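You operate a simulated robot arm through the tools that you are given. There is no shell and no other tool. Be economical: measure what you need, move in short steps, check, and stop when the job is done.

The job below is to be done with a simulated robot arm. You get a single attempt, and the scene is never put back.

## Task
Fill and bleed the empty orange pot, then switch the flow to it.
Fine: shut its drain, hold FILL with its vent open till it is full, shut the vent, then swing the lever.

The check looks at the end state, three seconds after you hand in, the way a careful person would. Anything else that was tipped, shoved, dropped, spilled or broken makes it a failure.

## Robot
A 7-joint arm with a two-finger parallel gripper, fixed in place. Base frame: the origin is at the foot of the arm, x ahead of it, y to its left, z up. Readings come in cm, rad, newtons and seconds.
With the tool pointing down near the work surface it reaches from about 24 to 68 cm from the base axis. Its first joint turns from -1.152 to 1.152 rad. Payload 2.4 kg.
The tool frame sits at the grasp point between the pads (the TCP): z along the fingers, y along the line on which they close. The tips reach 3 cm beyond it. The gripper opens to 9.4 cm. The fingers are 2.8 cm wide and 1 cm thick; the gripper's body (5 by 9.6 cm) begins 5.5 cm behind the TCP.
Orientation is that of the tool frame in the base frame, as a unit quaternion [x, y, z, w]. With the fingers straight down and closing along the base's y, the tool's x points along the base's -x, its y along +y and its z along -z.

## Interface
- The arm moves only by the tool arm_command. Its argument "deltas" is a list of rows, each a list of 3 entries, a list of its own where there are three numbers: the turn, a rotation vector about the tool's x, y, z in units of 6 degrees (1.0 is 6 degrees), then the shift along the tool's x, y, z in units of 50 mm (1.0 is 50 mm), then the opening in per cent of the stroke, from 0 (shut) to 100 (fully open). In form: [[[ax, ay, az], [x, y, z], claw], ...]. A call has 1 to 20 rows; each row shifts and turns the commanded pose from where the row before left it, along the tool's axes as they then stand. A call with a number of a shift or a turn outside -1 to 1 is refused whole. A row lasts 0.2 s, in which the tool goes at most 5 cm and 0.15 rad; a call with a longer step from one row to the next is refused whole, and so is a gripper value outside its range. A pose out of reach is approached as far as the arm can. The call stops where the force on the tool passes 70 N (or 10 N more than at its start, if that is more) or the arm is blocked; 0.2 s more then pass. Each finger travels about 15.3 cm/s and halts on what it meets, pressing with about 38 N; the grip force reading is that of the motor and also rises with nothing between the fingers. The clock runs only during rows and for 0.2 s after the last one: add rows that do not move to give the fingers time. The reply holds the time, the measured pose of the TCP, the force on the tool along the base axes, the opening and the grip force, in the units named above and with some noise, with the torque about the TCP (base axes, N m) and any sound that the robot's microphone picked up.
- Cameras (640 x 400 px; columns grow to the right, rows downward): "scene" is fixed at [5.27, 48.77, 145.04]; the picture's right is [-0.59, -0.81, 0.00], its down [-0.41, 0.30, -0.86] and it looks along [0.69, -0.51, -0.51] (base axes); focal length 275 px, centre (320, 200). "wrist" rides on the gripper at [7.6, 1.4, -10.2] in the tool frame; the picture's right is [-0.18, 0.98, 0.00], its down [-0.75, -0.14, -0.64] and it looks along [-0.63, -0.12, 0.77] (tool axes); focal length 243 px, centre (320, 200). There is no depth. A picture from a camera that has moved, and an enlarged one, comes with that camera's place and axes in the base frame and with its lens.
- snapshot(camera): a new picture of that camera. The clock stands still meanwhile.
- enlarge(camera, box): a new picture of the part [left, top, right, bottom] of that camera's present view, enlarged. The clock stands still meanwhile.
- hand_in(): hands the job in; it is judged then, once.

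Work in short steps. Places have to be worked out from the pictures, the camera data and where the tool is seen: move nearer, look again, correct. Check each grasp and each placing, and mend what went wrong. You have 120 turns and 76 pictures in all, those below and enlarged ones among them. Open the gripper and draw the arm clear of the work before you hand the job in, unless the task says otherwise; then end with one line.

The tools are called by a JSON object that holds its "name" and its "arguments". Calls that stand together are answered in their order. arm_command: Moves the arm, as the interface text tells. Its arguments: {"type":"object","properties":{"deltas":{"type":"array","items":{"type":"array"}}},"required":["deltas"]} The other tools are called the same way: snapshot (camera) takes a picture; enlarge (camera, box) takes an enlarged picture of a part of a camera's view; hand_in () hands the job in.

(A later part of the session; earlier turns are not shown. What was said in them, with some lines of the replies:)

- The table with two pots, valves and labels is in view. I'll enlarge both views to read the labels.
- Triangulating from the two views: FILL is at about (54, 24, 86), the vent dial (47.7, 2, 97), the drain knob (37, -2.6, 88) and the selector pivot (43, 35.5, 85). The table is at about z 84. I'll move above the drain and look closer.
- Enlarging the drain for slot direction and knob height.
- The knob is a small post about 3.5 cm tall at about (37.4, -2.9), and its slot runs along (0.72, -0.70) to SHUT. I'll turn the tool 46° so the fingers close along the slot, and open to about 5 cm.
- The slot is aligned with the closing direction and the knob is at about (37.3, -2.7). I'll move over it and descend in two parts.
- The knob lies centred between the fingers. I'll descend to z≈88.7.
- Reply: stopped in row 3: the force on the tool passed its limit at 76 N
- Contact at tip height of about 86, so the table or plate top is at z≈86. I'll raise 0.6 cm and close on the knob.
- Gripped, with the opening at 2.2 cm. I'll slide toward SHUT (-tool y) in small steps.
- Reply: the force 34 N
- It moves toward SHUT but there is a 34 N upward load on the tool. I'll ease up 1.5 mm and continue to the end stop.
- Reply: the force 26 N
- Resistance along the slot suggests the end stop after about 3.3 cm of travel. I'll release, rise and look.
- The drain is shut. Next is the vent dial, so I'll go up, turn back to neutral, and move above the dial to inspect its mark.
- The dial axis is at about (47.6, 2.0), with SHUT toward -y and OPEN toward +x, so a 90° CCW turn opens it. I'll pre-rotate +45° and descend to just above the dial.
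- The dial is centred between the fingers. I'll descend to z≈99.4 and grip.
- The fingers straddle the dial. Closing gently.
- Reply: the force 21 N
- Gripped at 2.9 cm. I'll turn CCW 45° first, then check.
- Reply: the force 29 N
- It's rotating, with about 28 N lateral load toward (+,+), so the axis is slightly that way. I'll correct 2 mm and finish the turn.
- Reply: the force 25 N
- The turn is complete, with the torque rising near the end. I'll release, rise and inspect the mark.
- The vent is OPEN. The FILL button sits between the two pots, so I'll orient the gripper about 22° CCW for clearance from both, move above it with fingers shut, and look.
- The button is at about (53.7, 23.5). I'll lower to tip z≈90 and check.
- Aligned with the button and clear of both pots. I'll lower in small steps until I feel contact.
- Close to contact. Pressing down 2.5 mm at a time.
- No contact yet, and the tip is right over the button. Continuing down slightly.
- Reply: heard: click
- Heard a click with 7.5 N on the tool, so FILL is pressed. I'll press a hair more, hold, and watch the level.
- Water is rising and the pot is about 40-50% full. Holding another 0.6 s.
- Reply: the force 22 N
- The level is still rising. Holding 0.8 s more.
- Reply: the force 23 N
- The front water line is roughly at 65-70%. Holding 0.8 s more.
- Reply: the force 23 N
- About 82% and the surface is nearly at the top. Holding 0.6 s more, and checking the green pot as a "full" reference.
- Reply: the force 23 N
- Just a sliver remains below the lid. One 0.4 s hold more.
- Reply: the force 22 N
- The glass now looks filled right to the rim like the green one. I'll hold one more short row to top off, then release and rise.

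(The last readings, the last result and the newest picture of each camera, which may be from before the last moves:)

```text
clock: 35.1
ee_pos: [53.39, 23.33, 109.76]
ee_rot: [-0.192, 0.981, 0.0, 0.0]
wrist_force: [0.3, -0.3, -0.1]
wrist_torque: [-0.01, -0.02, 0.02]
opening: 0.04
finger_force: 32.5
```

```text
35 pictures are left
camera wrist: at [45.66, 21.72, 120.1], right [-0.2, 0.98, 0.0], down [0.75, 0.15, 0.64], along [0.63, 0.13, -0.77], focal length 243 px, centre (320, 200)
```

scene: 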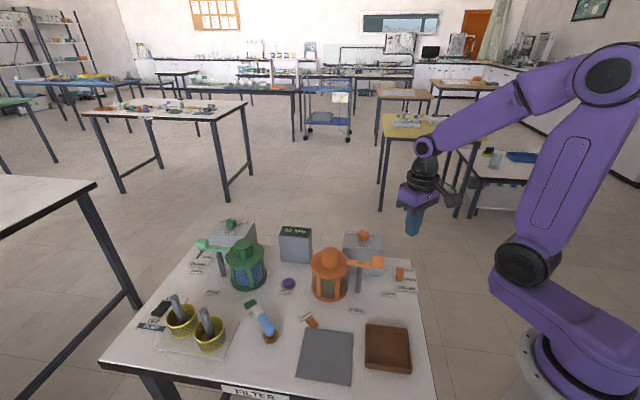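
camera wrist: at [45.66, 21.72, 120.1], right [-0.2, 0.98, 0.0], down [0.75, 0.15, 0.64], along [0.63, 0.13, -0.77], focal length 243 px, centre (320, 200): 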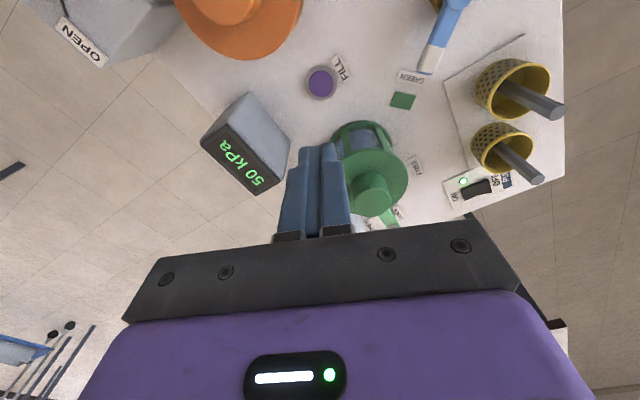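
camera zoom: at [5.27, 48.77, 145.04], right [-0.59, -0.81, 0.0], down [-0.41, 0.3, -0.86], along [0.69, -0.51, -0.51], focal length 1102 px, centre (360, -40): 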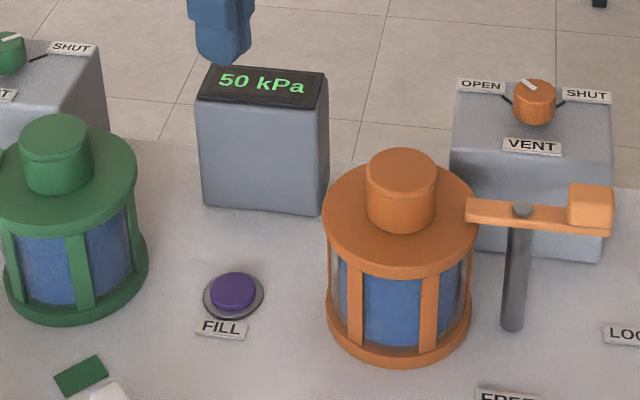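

The orange pot is full with no spill, and FILL has sprung back. I'll return above the vent dial with the -46° orientation and the gripper open.

{"name": "arm_command", "arguments": {"deltas": [[[0, 0, 0], [0.526, -0.698, 0], 0], [[0, 0, 0], [0.526, -0.698, 0], 0], [[0, 0, 0], [0.526, -0.698, 0], 0], [[0, 0, 0], [0.526, -0.698, 0], 20], [[0, 0, 0], [0.526, -0.698, 0], 53], [[0, 0, -1], [0, 0, 0], 53], [[0, 0, -1], [0, 0, 0], 53], [[0, 0, -1], [0, 0, 0], 53], [[0, 0, -1], [0, 0, 0], 53], [[0, 0, 0], [0, 0, 0], 53]]}}

{"name": "snapshot", "arguments": {"camera": "wrist"}}

```text
clock: 37.3
ee_pos: [47.71, 2.19, 109.75]
ee_rot: [-0.392, 0.92, 0.0, 0.0]
wrist_force: [0.2, -0.1, 0.0]
wrist_torque: [-0.02, 0.02, -0.01]
opening: 4.96
finger_force: 0.0
```

```text
34 pictures are left
camera wrist: at [41.36, -2.32, 120.1], right [-0.58, 0.81, 0.0], down [0.62, 0.45, 0.64], along [0.52, 0.37, -0.77], focal length 243 px, centre (320, 200)
```

wrist: 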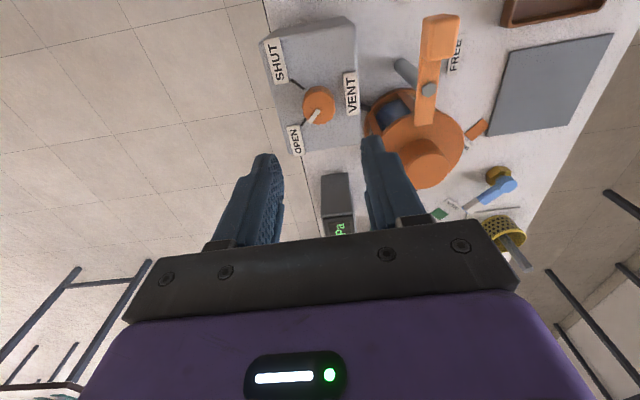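

Positioned as at release. Descending and gripping.

{"name": "arm_command", "arguments": {"deltas": [[[0, 0, 0], [-0.03, 0.01, 0.7], 53], [[0, 0, 0], [0, 0, 0.7], 53], [[0, 0, 0], [0, 0, 0.4], 53], [[0, 0, 0], [0, 0, 0.25], 53], [[0, 0, 0], [0, 0, 0], 53], [[0, 0, 0], [0, 0, 0], 35], [[0, 0, 0], [0, 0, 0], 20], [[0, 0, 0], [0, 0, 0], 20]]}}

```text
clock: 39.1
ee_pos: [47.86, 2.33, 99.51]
ee_rot: [-0.39, 0.921, 0.0, 0.002]
wrist_force: [11.5, -9.9, -11.8]
wrist_torque: [0.37, -0.93, -0.13]
opening: 2.89
finger_force: 45.0
```

Gripped at 2.9 cm. Turning CW 90° back to SHUT.

{"name": "arm_command", "arguments": {"deltas": [[[0, 0, 0.5], [0, -0.03, 0], 20], [[0, 0, 1], [0, 0, 0], 20], [[0, 0, 1], [0, 0, 0], 20], [[0, 0, 1], [0, 0, 0], 20], [[0, 0, 1], [0, 0, 0], 20], [[0, 0, 1], [0, 0, 0], 20], [[0, 0, 1], [0, 0, 0], 20], [[0, 0, 1], [0, 0, 0], 20], [[0, 0, 1], [0, 0, 0], 20], [[0, 0, 1], [0, 0, 0], 20], [[0, 0, 1], [0, 0, 0], 20], [[0, 0, 1], [0, 0, 0], 20], [[0, 0, 1], [0, 0, 0], 20], [[0, 0, 1], [0, 0, 0], 20], [[0, 0, 1], [0, 0, 0], 20], [[0, 0, 1], [0, 0, 0], 20]]}}

```text
clock: 42.5
ee_pos: [47.87, 2.16, 99.59]
ee_rot: [0.397, 0.918, -0.002, -0.001]
wrist_force: [4.2, -26.5, -9.7]
wrist_torque: [-0.6, -0.15, 0.78]
opening: 2.85
finger_force: 44.9
```

Rotation is complete with resisting torque at the end. I'll release, rise and verify.

{"name": "arm_command", "arguments": {"deltas": [[[0, 0, 0], [0, 0, 0], 40], [[0, 0, 0], [0, 0, 0], 53], [[0, 0, 0], [0, 0, -0.5], 53], [[0, 0, 0], [0, 0, -0.8], 53], [[0, 0, 0], [0, 0, -0.8], 53], [[0, 0, 0], [0, 0, 0], 53]]}}

{"name": "enlarge", "arguments": {"camera": "wrist", "box": [220, 40, 420, 165]}}

{"name": "enlarge", "arguments": {"camera": "scene", "box": [290, 200, 440, 294]}}

```text
clock: 43.9
ee_pos: [47.88, 2.3, 110.13]
ee_rot: [0.398, 0.918, 0.0, 0.0]
wrist_force: [0.6, -0.4, -0.1]
wrist_torque: [-0.03, 0.02, 0.0]
opening: 4.96
finger_force: 0.0
```

```text
3.20 times, centred on (320, 102) of wrist
camera zoom: at [43.76, 8.78, 120.44], right [0.84, 0.54, 0.0], down [0.41, -0.65, 0.64], along [0.35, -0.54, -0.77], focal length 776 px, centre (320, 512)
```

zoom: 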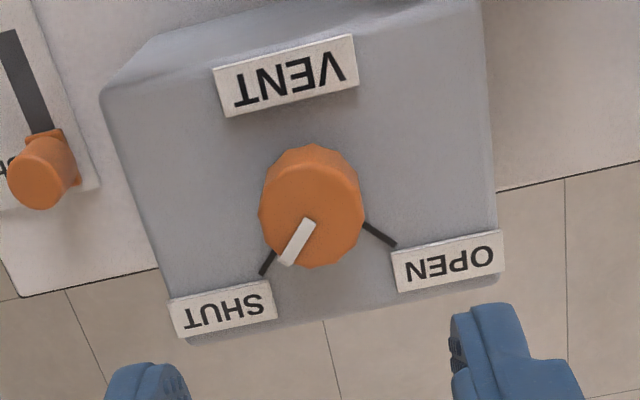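

```text
4.26 times, centred on (365, 247) of scene
camera zoom: at [5.27, 48.77, 145.04], right [-0.59, -0.81, 0.0], down [-0.41, 0.3, -0.86], along [0.69, -0.51, -0.51], focal length 1172 px, centre (128, 0)
```

zoom: 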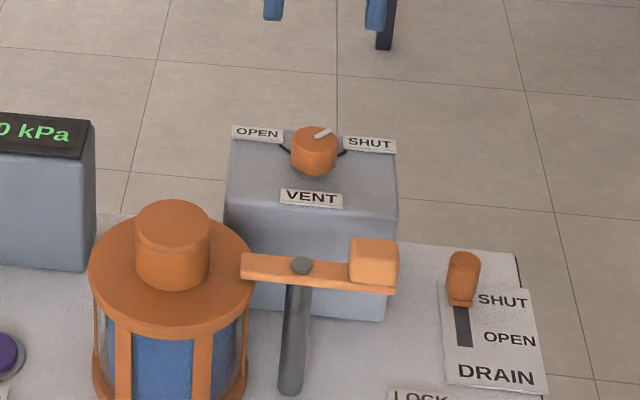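

Vent SHUT is confirmed. I'll move above the selector lever in neutral orientation to inspect it.

{"name": "arm_command", "arguments": {"deltas": [[[0, 0, -0.97], [0, 0, 0], 30], [[0, 0, -0.97], [0, 0, 0], 0], [[0, 0, -0.97], [0, 0, 0], 0], [[0, 0, -0.97], [0, 0, 0], 0], [[0, 0, -0.97], [0, 0, 0], 0], [[0, 0, -0.97], [0, 0, 0], 0], [[0, 0, -0.97], [0, 0, 0], 0], [[0, 0, -0.97], [0, 0, 0], 0], [[0, 0, 0], [0.054, 0.877, 0], 0], [[0, 0, 0], [0.054, 0.877, 0], 0], [[0, 0, 0], [0.054, 0.877, 0], 0], [[0, 0, 0], [0.054, 0.877, 0], 0], [[0, 0, 0], [0.054, 0.877, 0], 0], [[0, 0, 0], [0.054, 0.877, 0], 0], [[0, 0, 0], [0.054, 0.877, 0], 0], [[0, 0, 0], [0, 0, 0], 0]]}}

{"name": "snapshot", "arguments": {"camera": "wrist"}}

{"name": "enlarge", "arguments": {"camera": "scene", "box": [220, 280, 340, 355]}}

```text
clock: 47.3
ee_pos: [46.29, 33.3, 110.08]
ee_rot: [0.003, 1.0, 0.001, -0.001]
wrist_force: [0.1, -0.4, -1.1]
wrist_torque: [0.01, 0.0, -0.01]
opening: 0.02
finger_force: 33.2
```

```text
31 pictures are left
camera wrist: at [38.59, 34.54, 120.44], right [0.19, 0.98, 0.0], down [0.75, -0.15, 0.64], along [0.63, -0.12, -0.77], focal length 243 px, centre (320, 200)
```

wrist: 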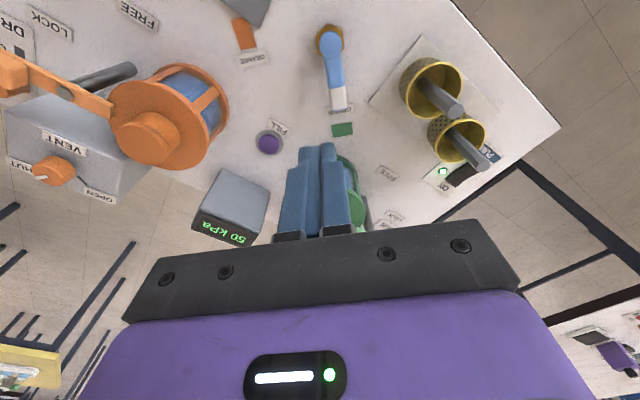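

```text
5.33 times, centred on (280, 318) of scene
camera zoom: at [5.27, 48.78, 145.04], right [-0.59, -0.81, 0.0], down [-0.41, 0.3, -0.86], along [0.69, -0.51, -0.51], focal length 1469 px, centre (533, -427)
```

zoom: 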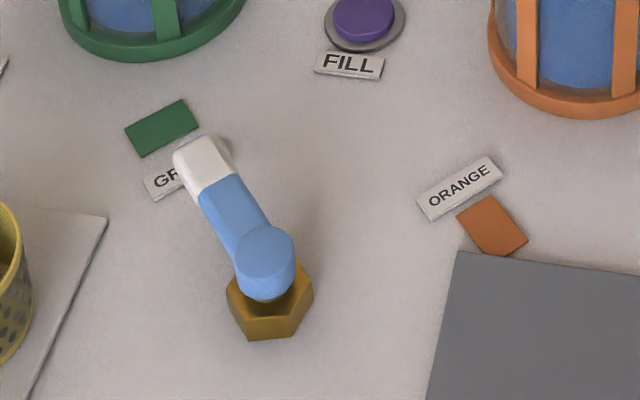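

The lever's hub is at about (42.1, 35.3) and its white tip at (48.6, 35.2, 89), pointing +x to GREEN. ORANGE lies toward -y, about 98° clockwise. I'll put closed fingers on the +y side of the lever near the tip, descending partway first to check.

{"name": "arm_command", "arguments": {"deltas": [[[0, 0, 0], [-0.08, 0.5, 0], 0], [[0, 0, 0], [-0.08, 0.5, 0], 0], [[0, 0, 0], [0, 0, 0.8], 0], [[0, 0, 0], [0, 0, 0.8], 0], [[0, 0, 0], [0, 0, 0.8], 0], [[0, 0, 0], [0, 0, 0.8], 0], [[0, 0, 0], [0, 0, 0], 0]]}}

{"name": "snapshot", "arguments": {"camera": "wrist"}}

{"name": "enlarge", "arguments": {"camera": "scene", "box": [160, 250, 340, 363]}}

```text
clock: 48.9
ee_pos: [47.16, 38.22, 94.03]
ee_rot: [0.003, 1.0, 0.001, 0.001]
wrist_force: [0.2, 0.0, -0.3]
wrist_torque: [0.0, 0.0, -0.02]
opening: 0.0
finger_force: 33.4
```

```text
29 pictures are left
camera wrist: at [39.48, 39.59, 104.3], right [0.19, 0.98, 0.0], down [0.75, -0.15, 0.64], along [0.63, -0.12, -0.77], focal length 243 px, centre (320, 200)
```

wrist: 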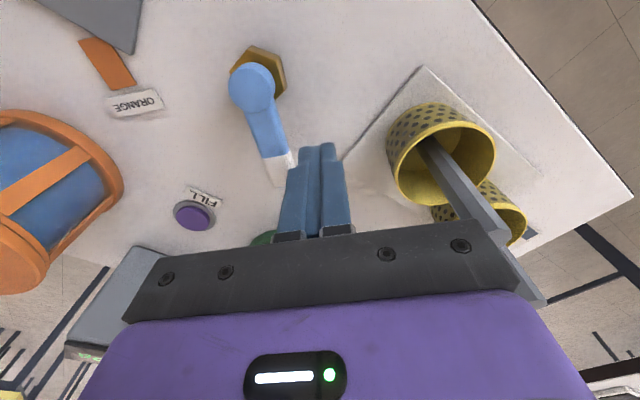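

```text
3.54 times, centred on (250, 306) of scene
camera zoom: at [5.27, 48.77, 145.04], right [-0.59, -0.81, 0.0], down [-0.41, 0.3, -0.86], along [0.69, -0.51, -0.51], focal length 975 px, centre (568, -177)
```

zoom: 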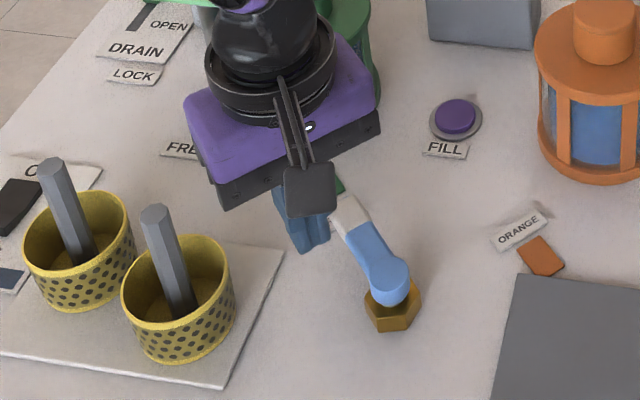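

Fingers are beside the lever, and the basket rod is about 3 cm clear of the gripper body. Lowering to TCP z≈90.6.

{"name": "arm_command", "arguments": {"deltas": [[[0, 0, 0], [0, -0.02, 0.4], 0], [[0, 0, 0], [0, 0, 0.28], 0], [[0, 0, 0], [0, 0, 0], 0]]}}

{"name": "enlarge", "arguments": {"camera": "scene", "box": [160, 250, 340, 363]}}

{"name": "snapshot", "arguments": {"camera": "wrist"}}

```text
clock: 49.7
ee_pos: [47.09, 38.07, 90.53]
ee_rot: [0.003, 1.0, 0.0, 0.0]
wrist_force: [1.3, 0.1, -0.3]
wrist_torque: [0.0, 0.0, 0.03]
opening: 0.0
finger_force: 32.8
```

```text
3.54 times, centred on (250, 306) of scene
camera zoom: at [5.27, 48.77, 145.04], right [-0.59, -0.81, 0.0], down [-0.41, 0.3, -0.86], along [0.69, -0.51, -0.51], focal length 975 px, centre (568, -177)
```

zoom: 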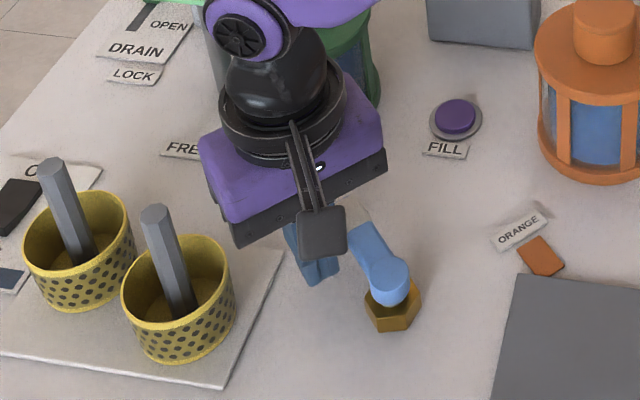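

```text
26 pictures are left
camera wrist: at [39.51, 39.43, 100.89], right [0.19, 0.98, 0.0], down [0.75, -0.15, 0.64], along [0.63, -0.12, -0.77], focal length 243 px, centre (320, 200)
```

wrist: 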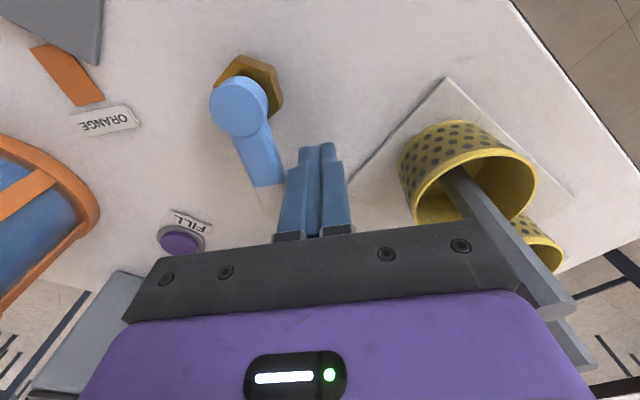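

Fingers are beside the lever at the right height. I'll push toward -y along the arc, first about 30°.

{"name": "arm_command", "arguments": {"deltas": [[[0, 0, 0], [0, -0.09, 0], 0], [[0, 0, 0], [0, -0.09, 0], 0], [[0, 0, 0], [-0.027, -0.112, 0], 0], [[0, 0, 0], [-0.027, -0.112, 0], 0], [[0, 0, 0], [-0.027, -0.112, 0], 0], [[0, 0, 0], [-0.027, -0.112, 0], 0]]}}

{"name": "snapshot", "arguments": {"camera": "wrist"}}

```text
clock: 51.1
ee_pos: [47.61, 34.85, 90.65]
ee_rot: [0.003, 1.0, 0.0, 0.001]
wrist_force: [-0.3, 0.8, 0.4]
wrist_torque: [0.02, -0.02, 0.01]
opening: 0.0
finger_force: 32.5
```

```text
25 pictures are left
camera wrist: at [39.96, 36.27, 100.95], right [0.19, 0.98, 0.0], down [0.75, -0.15, 0.64], along [0.63, -0.12, -0.77], focal length 243 px, centre (320, 200)
```

wrist: 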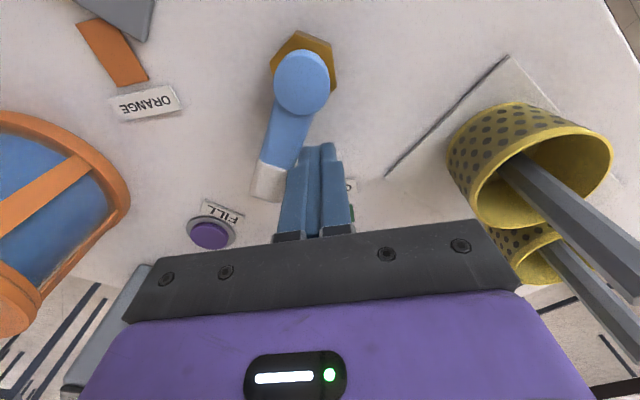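

The lever is moving freely, about 25-30° so far. Continuing the arc to about 60°.

{"name": "arm_command", "arguments": {"deltas": [[[0, 0, 0], [0.01, -0.108, 0], 0], [[0, 0, 0], [0.02, -0.108, 0], 0], [[0, 0, 0], [0.03, -0.108, 0], 0], [[0, 0, 0], [0.04, -0.1, 0], 0], [[0, 0, 0], [0.06, -0.1, 0], 0]]}}

{"name": "snapshot", "arguments": {"camera": "wrist"}}

```text
clock: 52.3
ee_pos: [46.68, 32.33, 90.73]
ee_rot: [0.002, 1.0, 0.001, 0.001]
wrist_force: [0.9, 0.7, 0.6]
wrist_torque: [0.02, -0.02, -0.01]
opening: 0.03
finger_force: 33.2
```

```text
24 pictures are left
camera wrist: at [39.1, 33.63, 100.98], right [0.19, 0.98, 0.0], down [0.75, -0.15, 0.64], along [0.63, -0.12, -0.77], focal length 243 px, centre (320, 200)
```

wrist: 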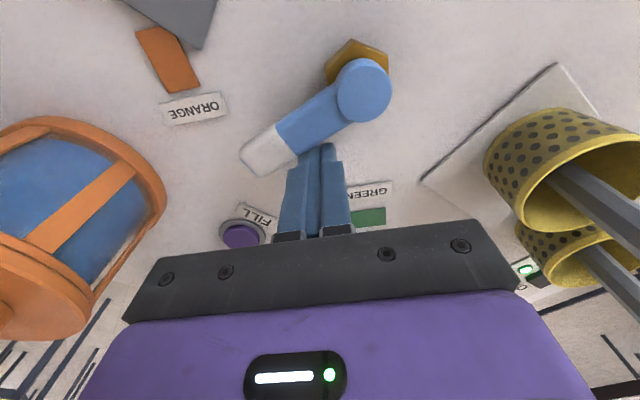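

At about 60°. Continuing to about 90°.

{"name": "arm_command", "arguments": {"deltas": [[[0, 0, 0], [0.075, -0.095, 0], 0], [[0, 0, 0], [0.085, -0.09, 0], 0], [[0, 0, 0], [0.095, -0.08, 0], 0], [[0, 0, 0], [0.1, -0.07, 0], 0], [[0, 0, 0], [0.1, -0.065, 0], 0]]}}

{"name": "snapshot", "arguments": {"camera": "wrist"}}

```text
clock: 53.5
ee_pos: [45.22, 30.47, 90.87]
ee_rot: [0.006, 1.0, 0.007, 0.01]
wrist_force: [35.7, 12.2, -5.4]
wrist_torque: [-0.09, -0.49, -0.28]
opening: 0.02
finger_force: 32.7
```

```text
23 pictures are left
camera wrist: at [37.3, 31.77, 101.03], right [0.19, 0.98, 0.02], down [0.74, -0.16, 0.65], along [0.64, -0.11, -0.76], focal length 243 px, centre (320, 200)
```

wrist: 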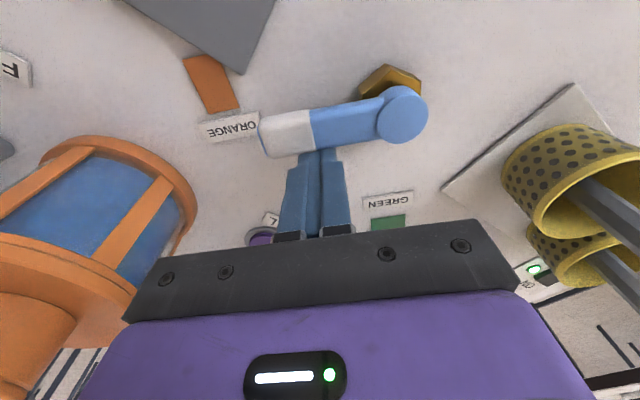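

Force of 38 N and the lever at ORANGE, so it's at the end stop. I'll back off, rise, and check.

{"name": "arm_command", "arguments": {"deltas": [[[0, 0, 0], [-0.2, 0.0, 0], 0], [[0, 0, 0], [-0.2, 0, 0], 0], [[0, 0, 0], [0, 0, -0.8], 0], [[0, 0, 0], [0, 0, -0.9], 0], [[0, 0, 0], [0, 0, -0.9], 0], [[0, 0, 0], [0, 0, -0.9], 0], [[0, 0, 0], [0, 0, 0], 0]]}}

{"name": "snapshot", "arguments": {"camera": "wrist"}}

{"name": "snapshot", "arguments": {"camera": "scene"}}

{"name": "enlarge", "arguments": {"camera": "scene", "box": [220, 280, 340, 355]}}

```text
clock: 55.1
ee_pos: [46.34, 30.25, 108.2]
ee_rot: [0.003, 1.0, 0.0, -0.001]
wrist_force: [0.0, 0.1, 1.4]
wrist_torque: [-0.03, -0.02, 0.0]
opening: 0.01
finger_force: 32.8
```

```text
22 pictures are left
camera wrist: at [38.76, 31.68, 118.48], right [0.19, 0.98, 0.0], down [0.75, -0.15, 0.64], along [0.63, -0.12, -0.77], focal length 243 px, centre (320, 200)
```

wrist: 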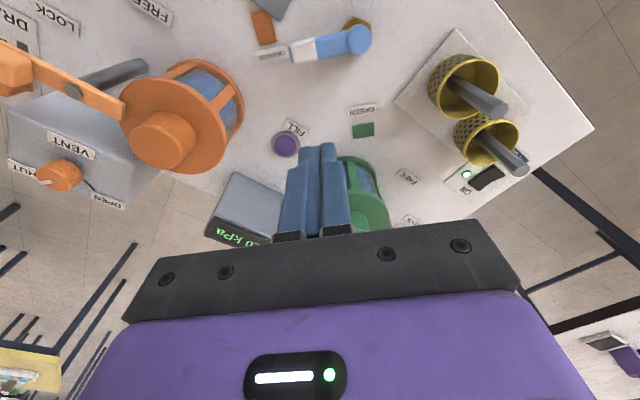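

```text
21 pictures are left
```

scene: 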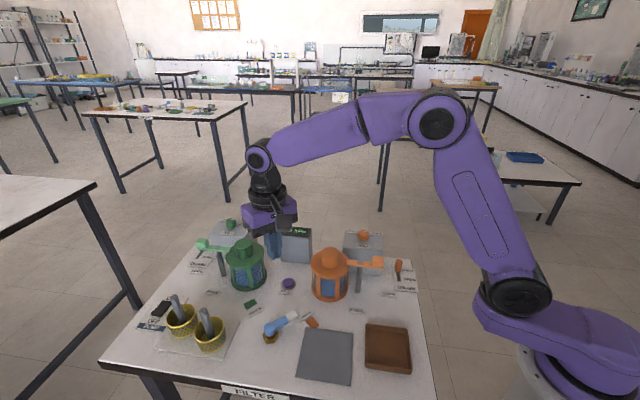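

```text
5.33 times, centred on (280, 318) of scene
camera zoom: at [5.27, 48.77, 145.04], right [-0.59, -0.81, 0.0], down [-0.41, 0.3, -0.86], along [0.69, -0.51, -0.51], focal length 1469 px, centre (533, -427)
```

zoom: 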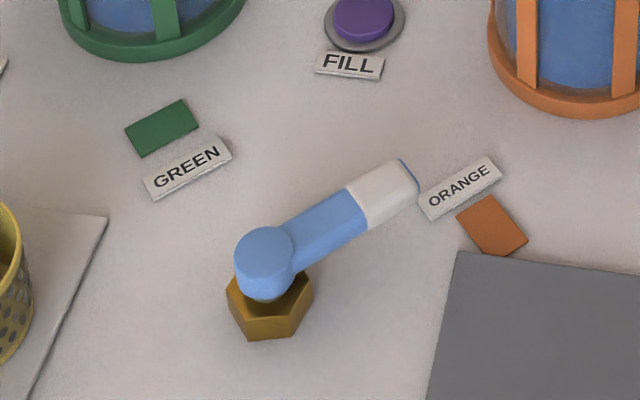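

The lever lies along ORANGE, about 88° from its old position. To be sure it's against its end stop, I'll go down again and nudge it gently, reading position versus force.

{"name": "arm_command", "arguments": {"deltas": [[[0, 0, 0], [0, -0.12, 0.9], 0], [[0, 0, 0], [0, 0, 0.9], 0], [[0, 0, 0], [0, 0, 0.9], 0], [[0, 0, 0], [0, 0, 0.8], 0], [[0, 0, 0], [0.12, 0, 0], 0], [[0, 0, 0], [0.08, 0, 0], 0], [[0, 0, 0], [0.06, 0, 0], 0], [[0, 0, 0], [0, 0, 0], 0]]}}

{"name": "snapshot", "arguments": {"camera": "wrist"}}

```text
clock: 56.9
ee_pos: [45.17, 29.73, 90.71]
ee_rot: [0.004, 1.0, 0.001, 0.0]
wrist_force: [4.1, -1.2, -1.9]
wrist_torque: [0.03, -0.08, 0.05]
opening: 0.01
finger_force: 32.7
```

```text
19 pictures are left
camera wrist: at [37.55, 31.05, 100.96], right [0.19, 0.98, 0.0], down [0.75, -0.15, 0.64], along [0.63, -0.12, -0.77], focal length 243 px, centre (320, 200)
```

wrist: 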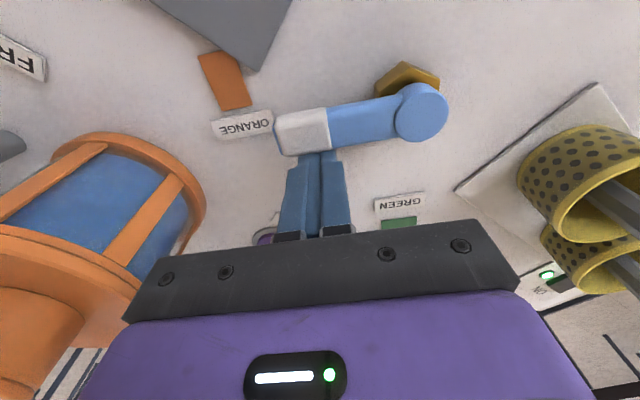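

Contact at about 4 N with the lever not moving. I'll nudge another 4 mm.

{"name": "arm_command", "arguments": {"deltas": [[[0, 0, 0], [0.04, 0, 0], 0], [[0, 0, 0], [0.04, 0, 0], 0]]}}

{"name": "enlarge", "arguments": {"camera": "scene", "box": [220, 280, 340, 355]}}

```text
clock: 57.5
ee_pos: [45.09, 29.74, 90.64]
ee_rot: [0.004, 1.0, 0.003, 0.004]
wrist_force: [27.2, 3.0, -9.5]
wrist_torque: [-0.21, -0.43, -0.13]
opening: 0.0
finger_force: 33.1
```

```text
5.33 times, centred on (280, 318) of scene
camera zoom: at [5.36, 48.79, 145.03], right [-0.59, -0.81, 0.0], down [-0.41, 0.3, -0.86], along [0.69, -0.51, -0.51], focal length 1469 px, centre (533, -427)
```

zoom: 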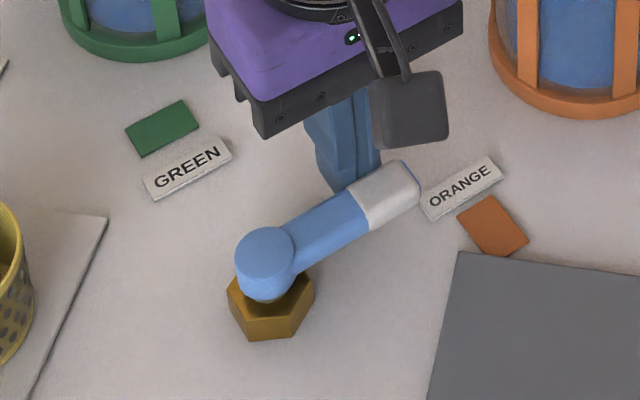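

Force rises with no lever movement, so it's at the end stop. I'll retract, open the gripper and draw clear.

{"name": "arm_command", "arguments": {"deltas": [[[0, 0, 0], [-0.25, 0, 0], 0], [[0, 0, 0], [-0.2, 0, 0], 0], [[0, 0, 0], [0, 0, -0.9], 0], [[0, 0, 0], [0, 0, -0.95], 0], [[0, 0, 0], [0, 0, -0.95], 0], [[0, 0, 0], [0, 0, -0.95], 0], [[0, 0, 0], [0, 0, -0.95], 50], [[0, 0, 0], [0.3, -0.6, -0.7], 100], [[0, 0, 0], [0.3, -0.6, -0.7], 100], [[0, 0, 0], [0.3, -0.6, -0.7], 100], [[0, 0, 0], [0, -0.7, -0.6], 100], [[0, 0, 0], [0, -0.7, 0], 100], [[0, 0, 0], [0, 0, 0], 100]]}}

{"name": "snapshot", "arguments": {"camera": "scene"}}

{"name": "enlarge", "arguments": {"camera": "scene", "box": [190, 210, 430, 360]}}

```text
clock: 60.3
ee_pos: [42.29, 13.63, 127.63]
ee_rot: [0.004, 1.0, 0.001, -0.001]
wrist_force: [-0.6, 0.4, 0.5]
wrist_torque: [-0.02, -0.01, 0.03]
opening: 9.38
finger_force: 0.1
```

```text
17 pictures are left
```

scene: 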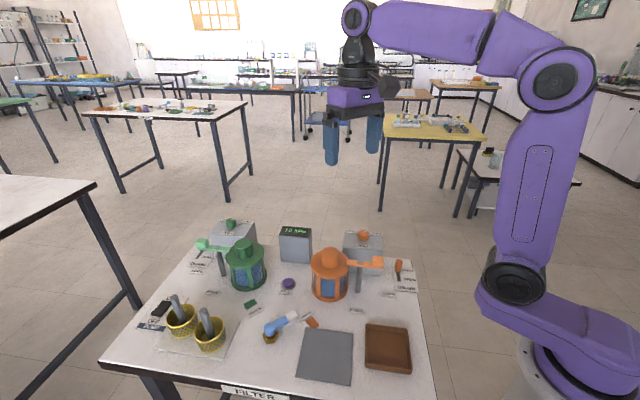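

```text
2.67 times, centred on (310, 285) of scene
camera zoom: at [5.27, 48.77, 145.04], right [-0.59, -0.81, 0.0], down [-0.41, 0.3, -0.86], along [0.69, -0.51, -0.51], focal length 734 px, centre (347, -27)
```

zoom: 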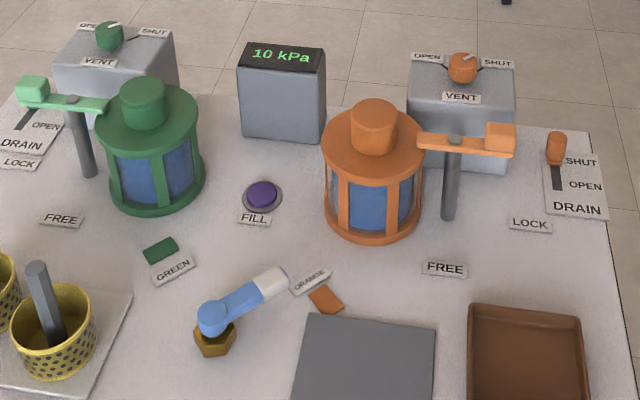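

The gauge fell from 50 to 10 kPa, so flow has switched to the orange pot. That pot is full, its vent and drain are shut, and nothing else has moved. Handing in.

{"name": "hand_in", "arguments": {}}

```text
The job is handed in.
```

The orange pot is full and bled, with its drain and vent shut. The lever is hard against its stop at ORANGE, and the gauge fell from 50 to 10 kPa after the switch; I saw no spills and nothing else out of place.
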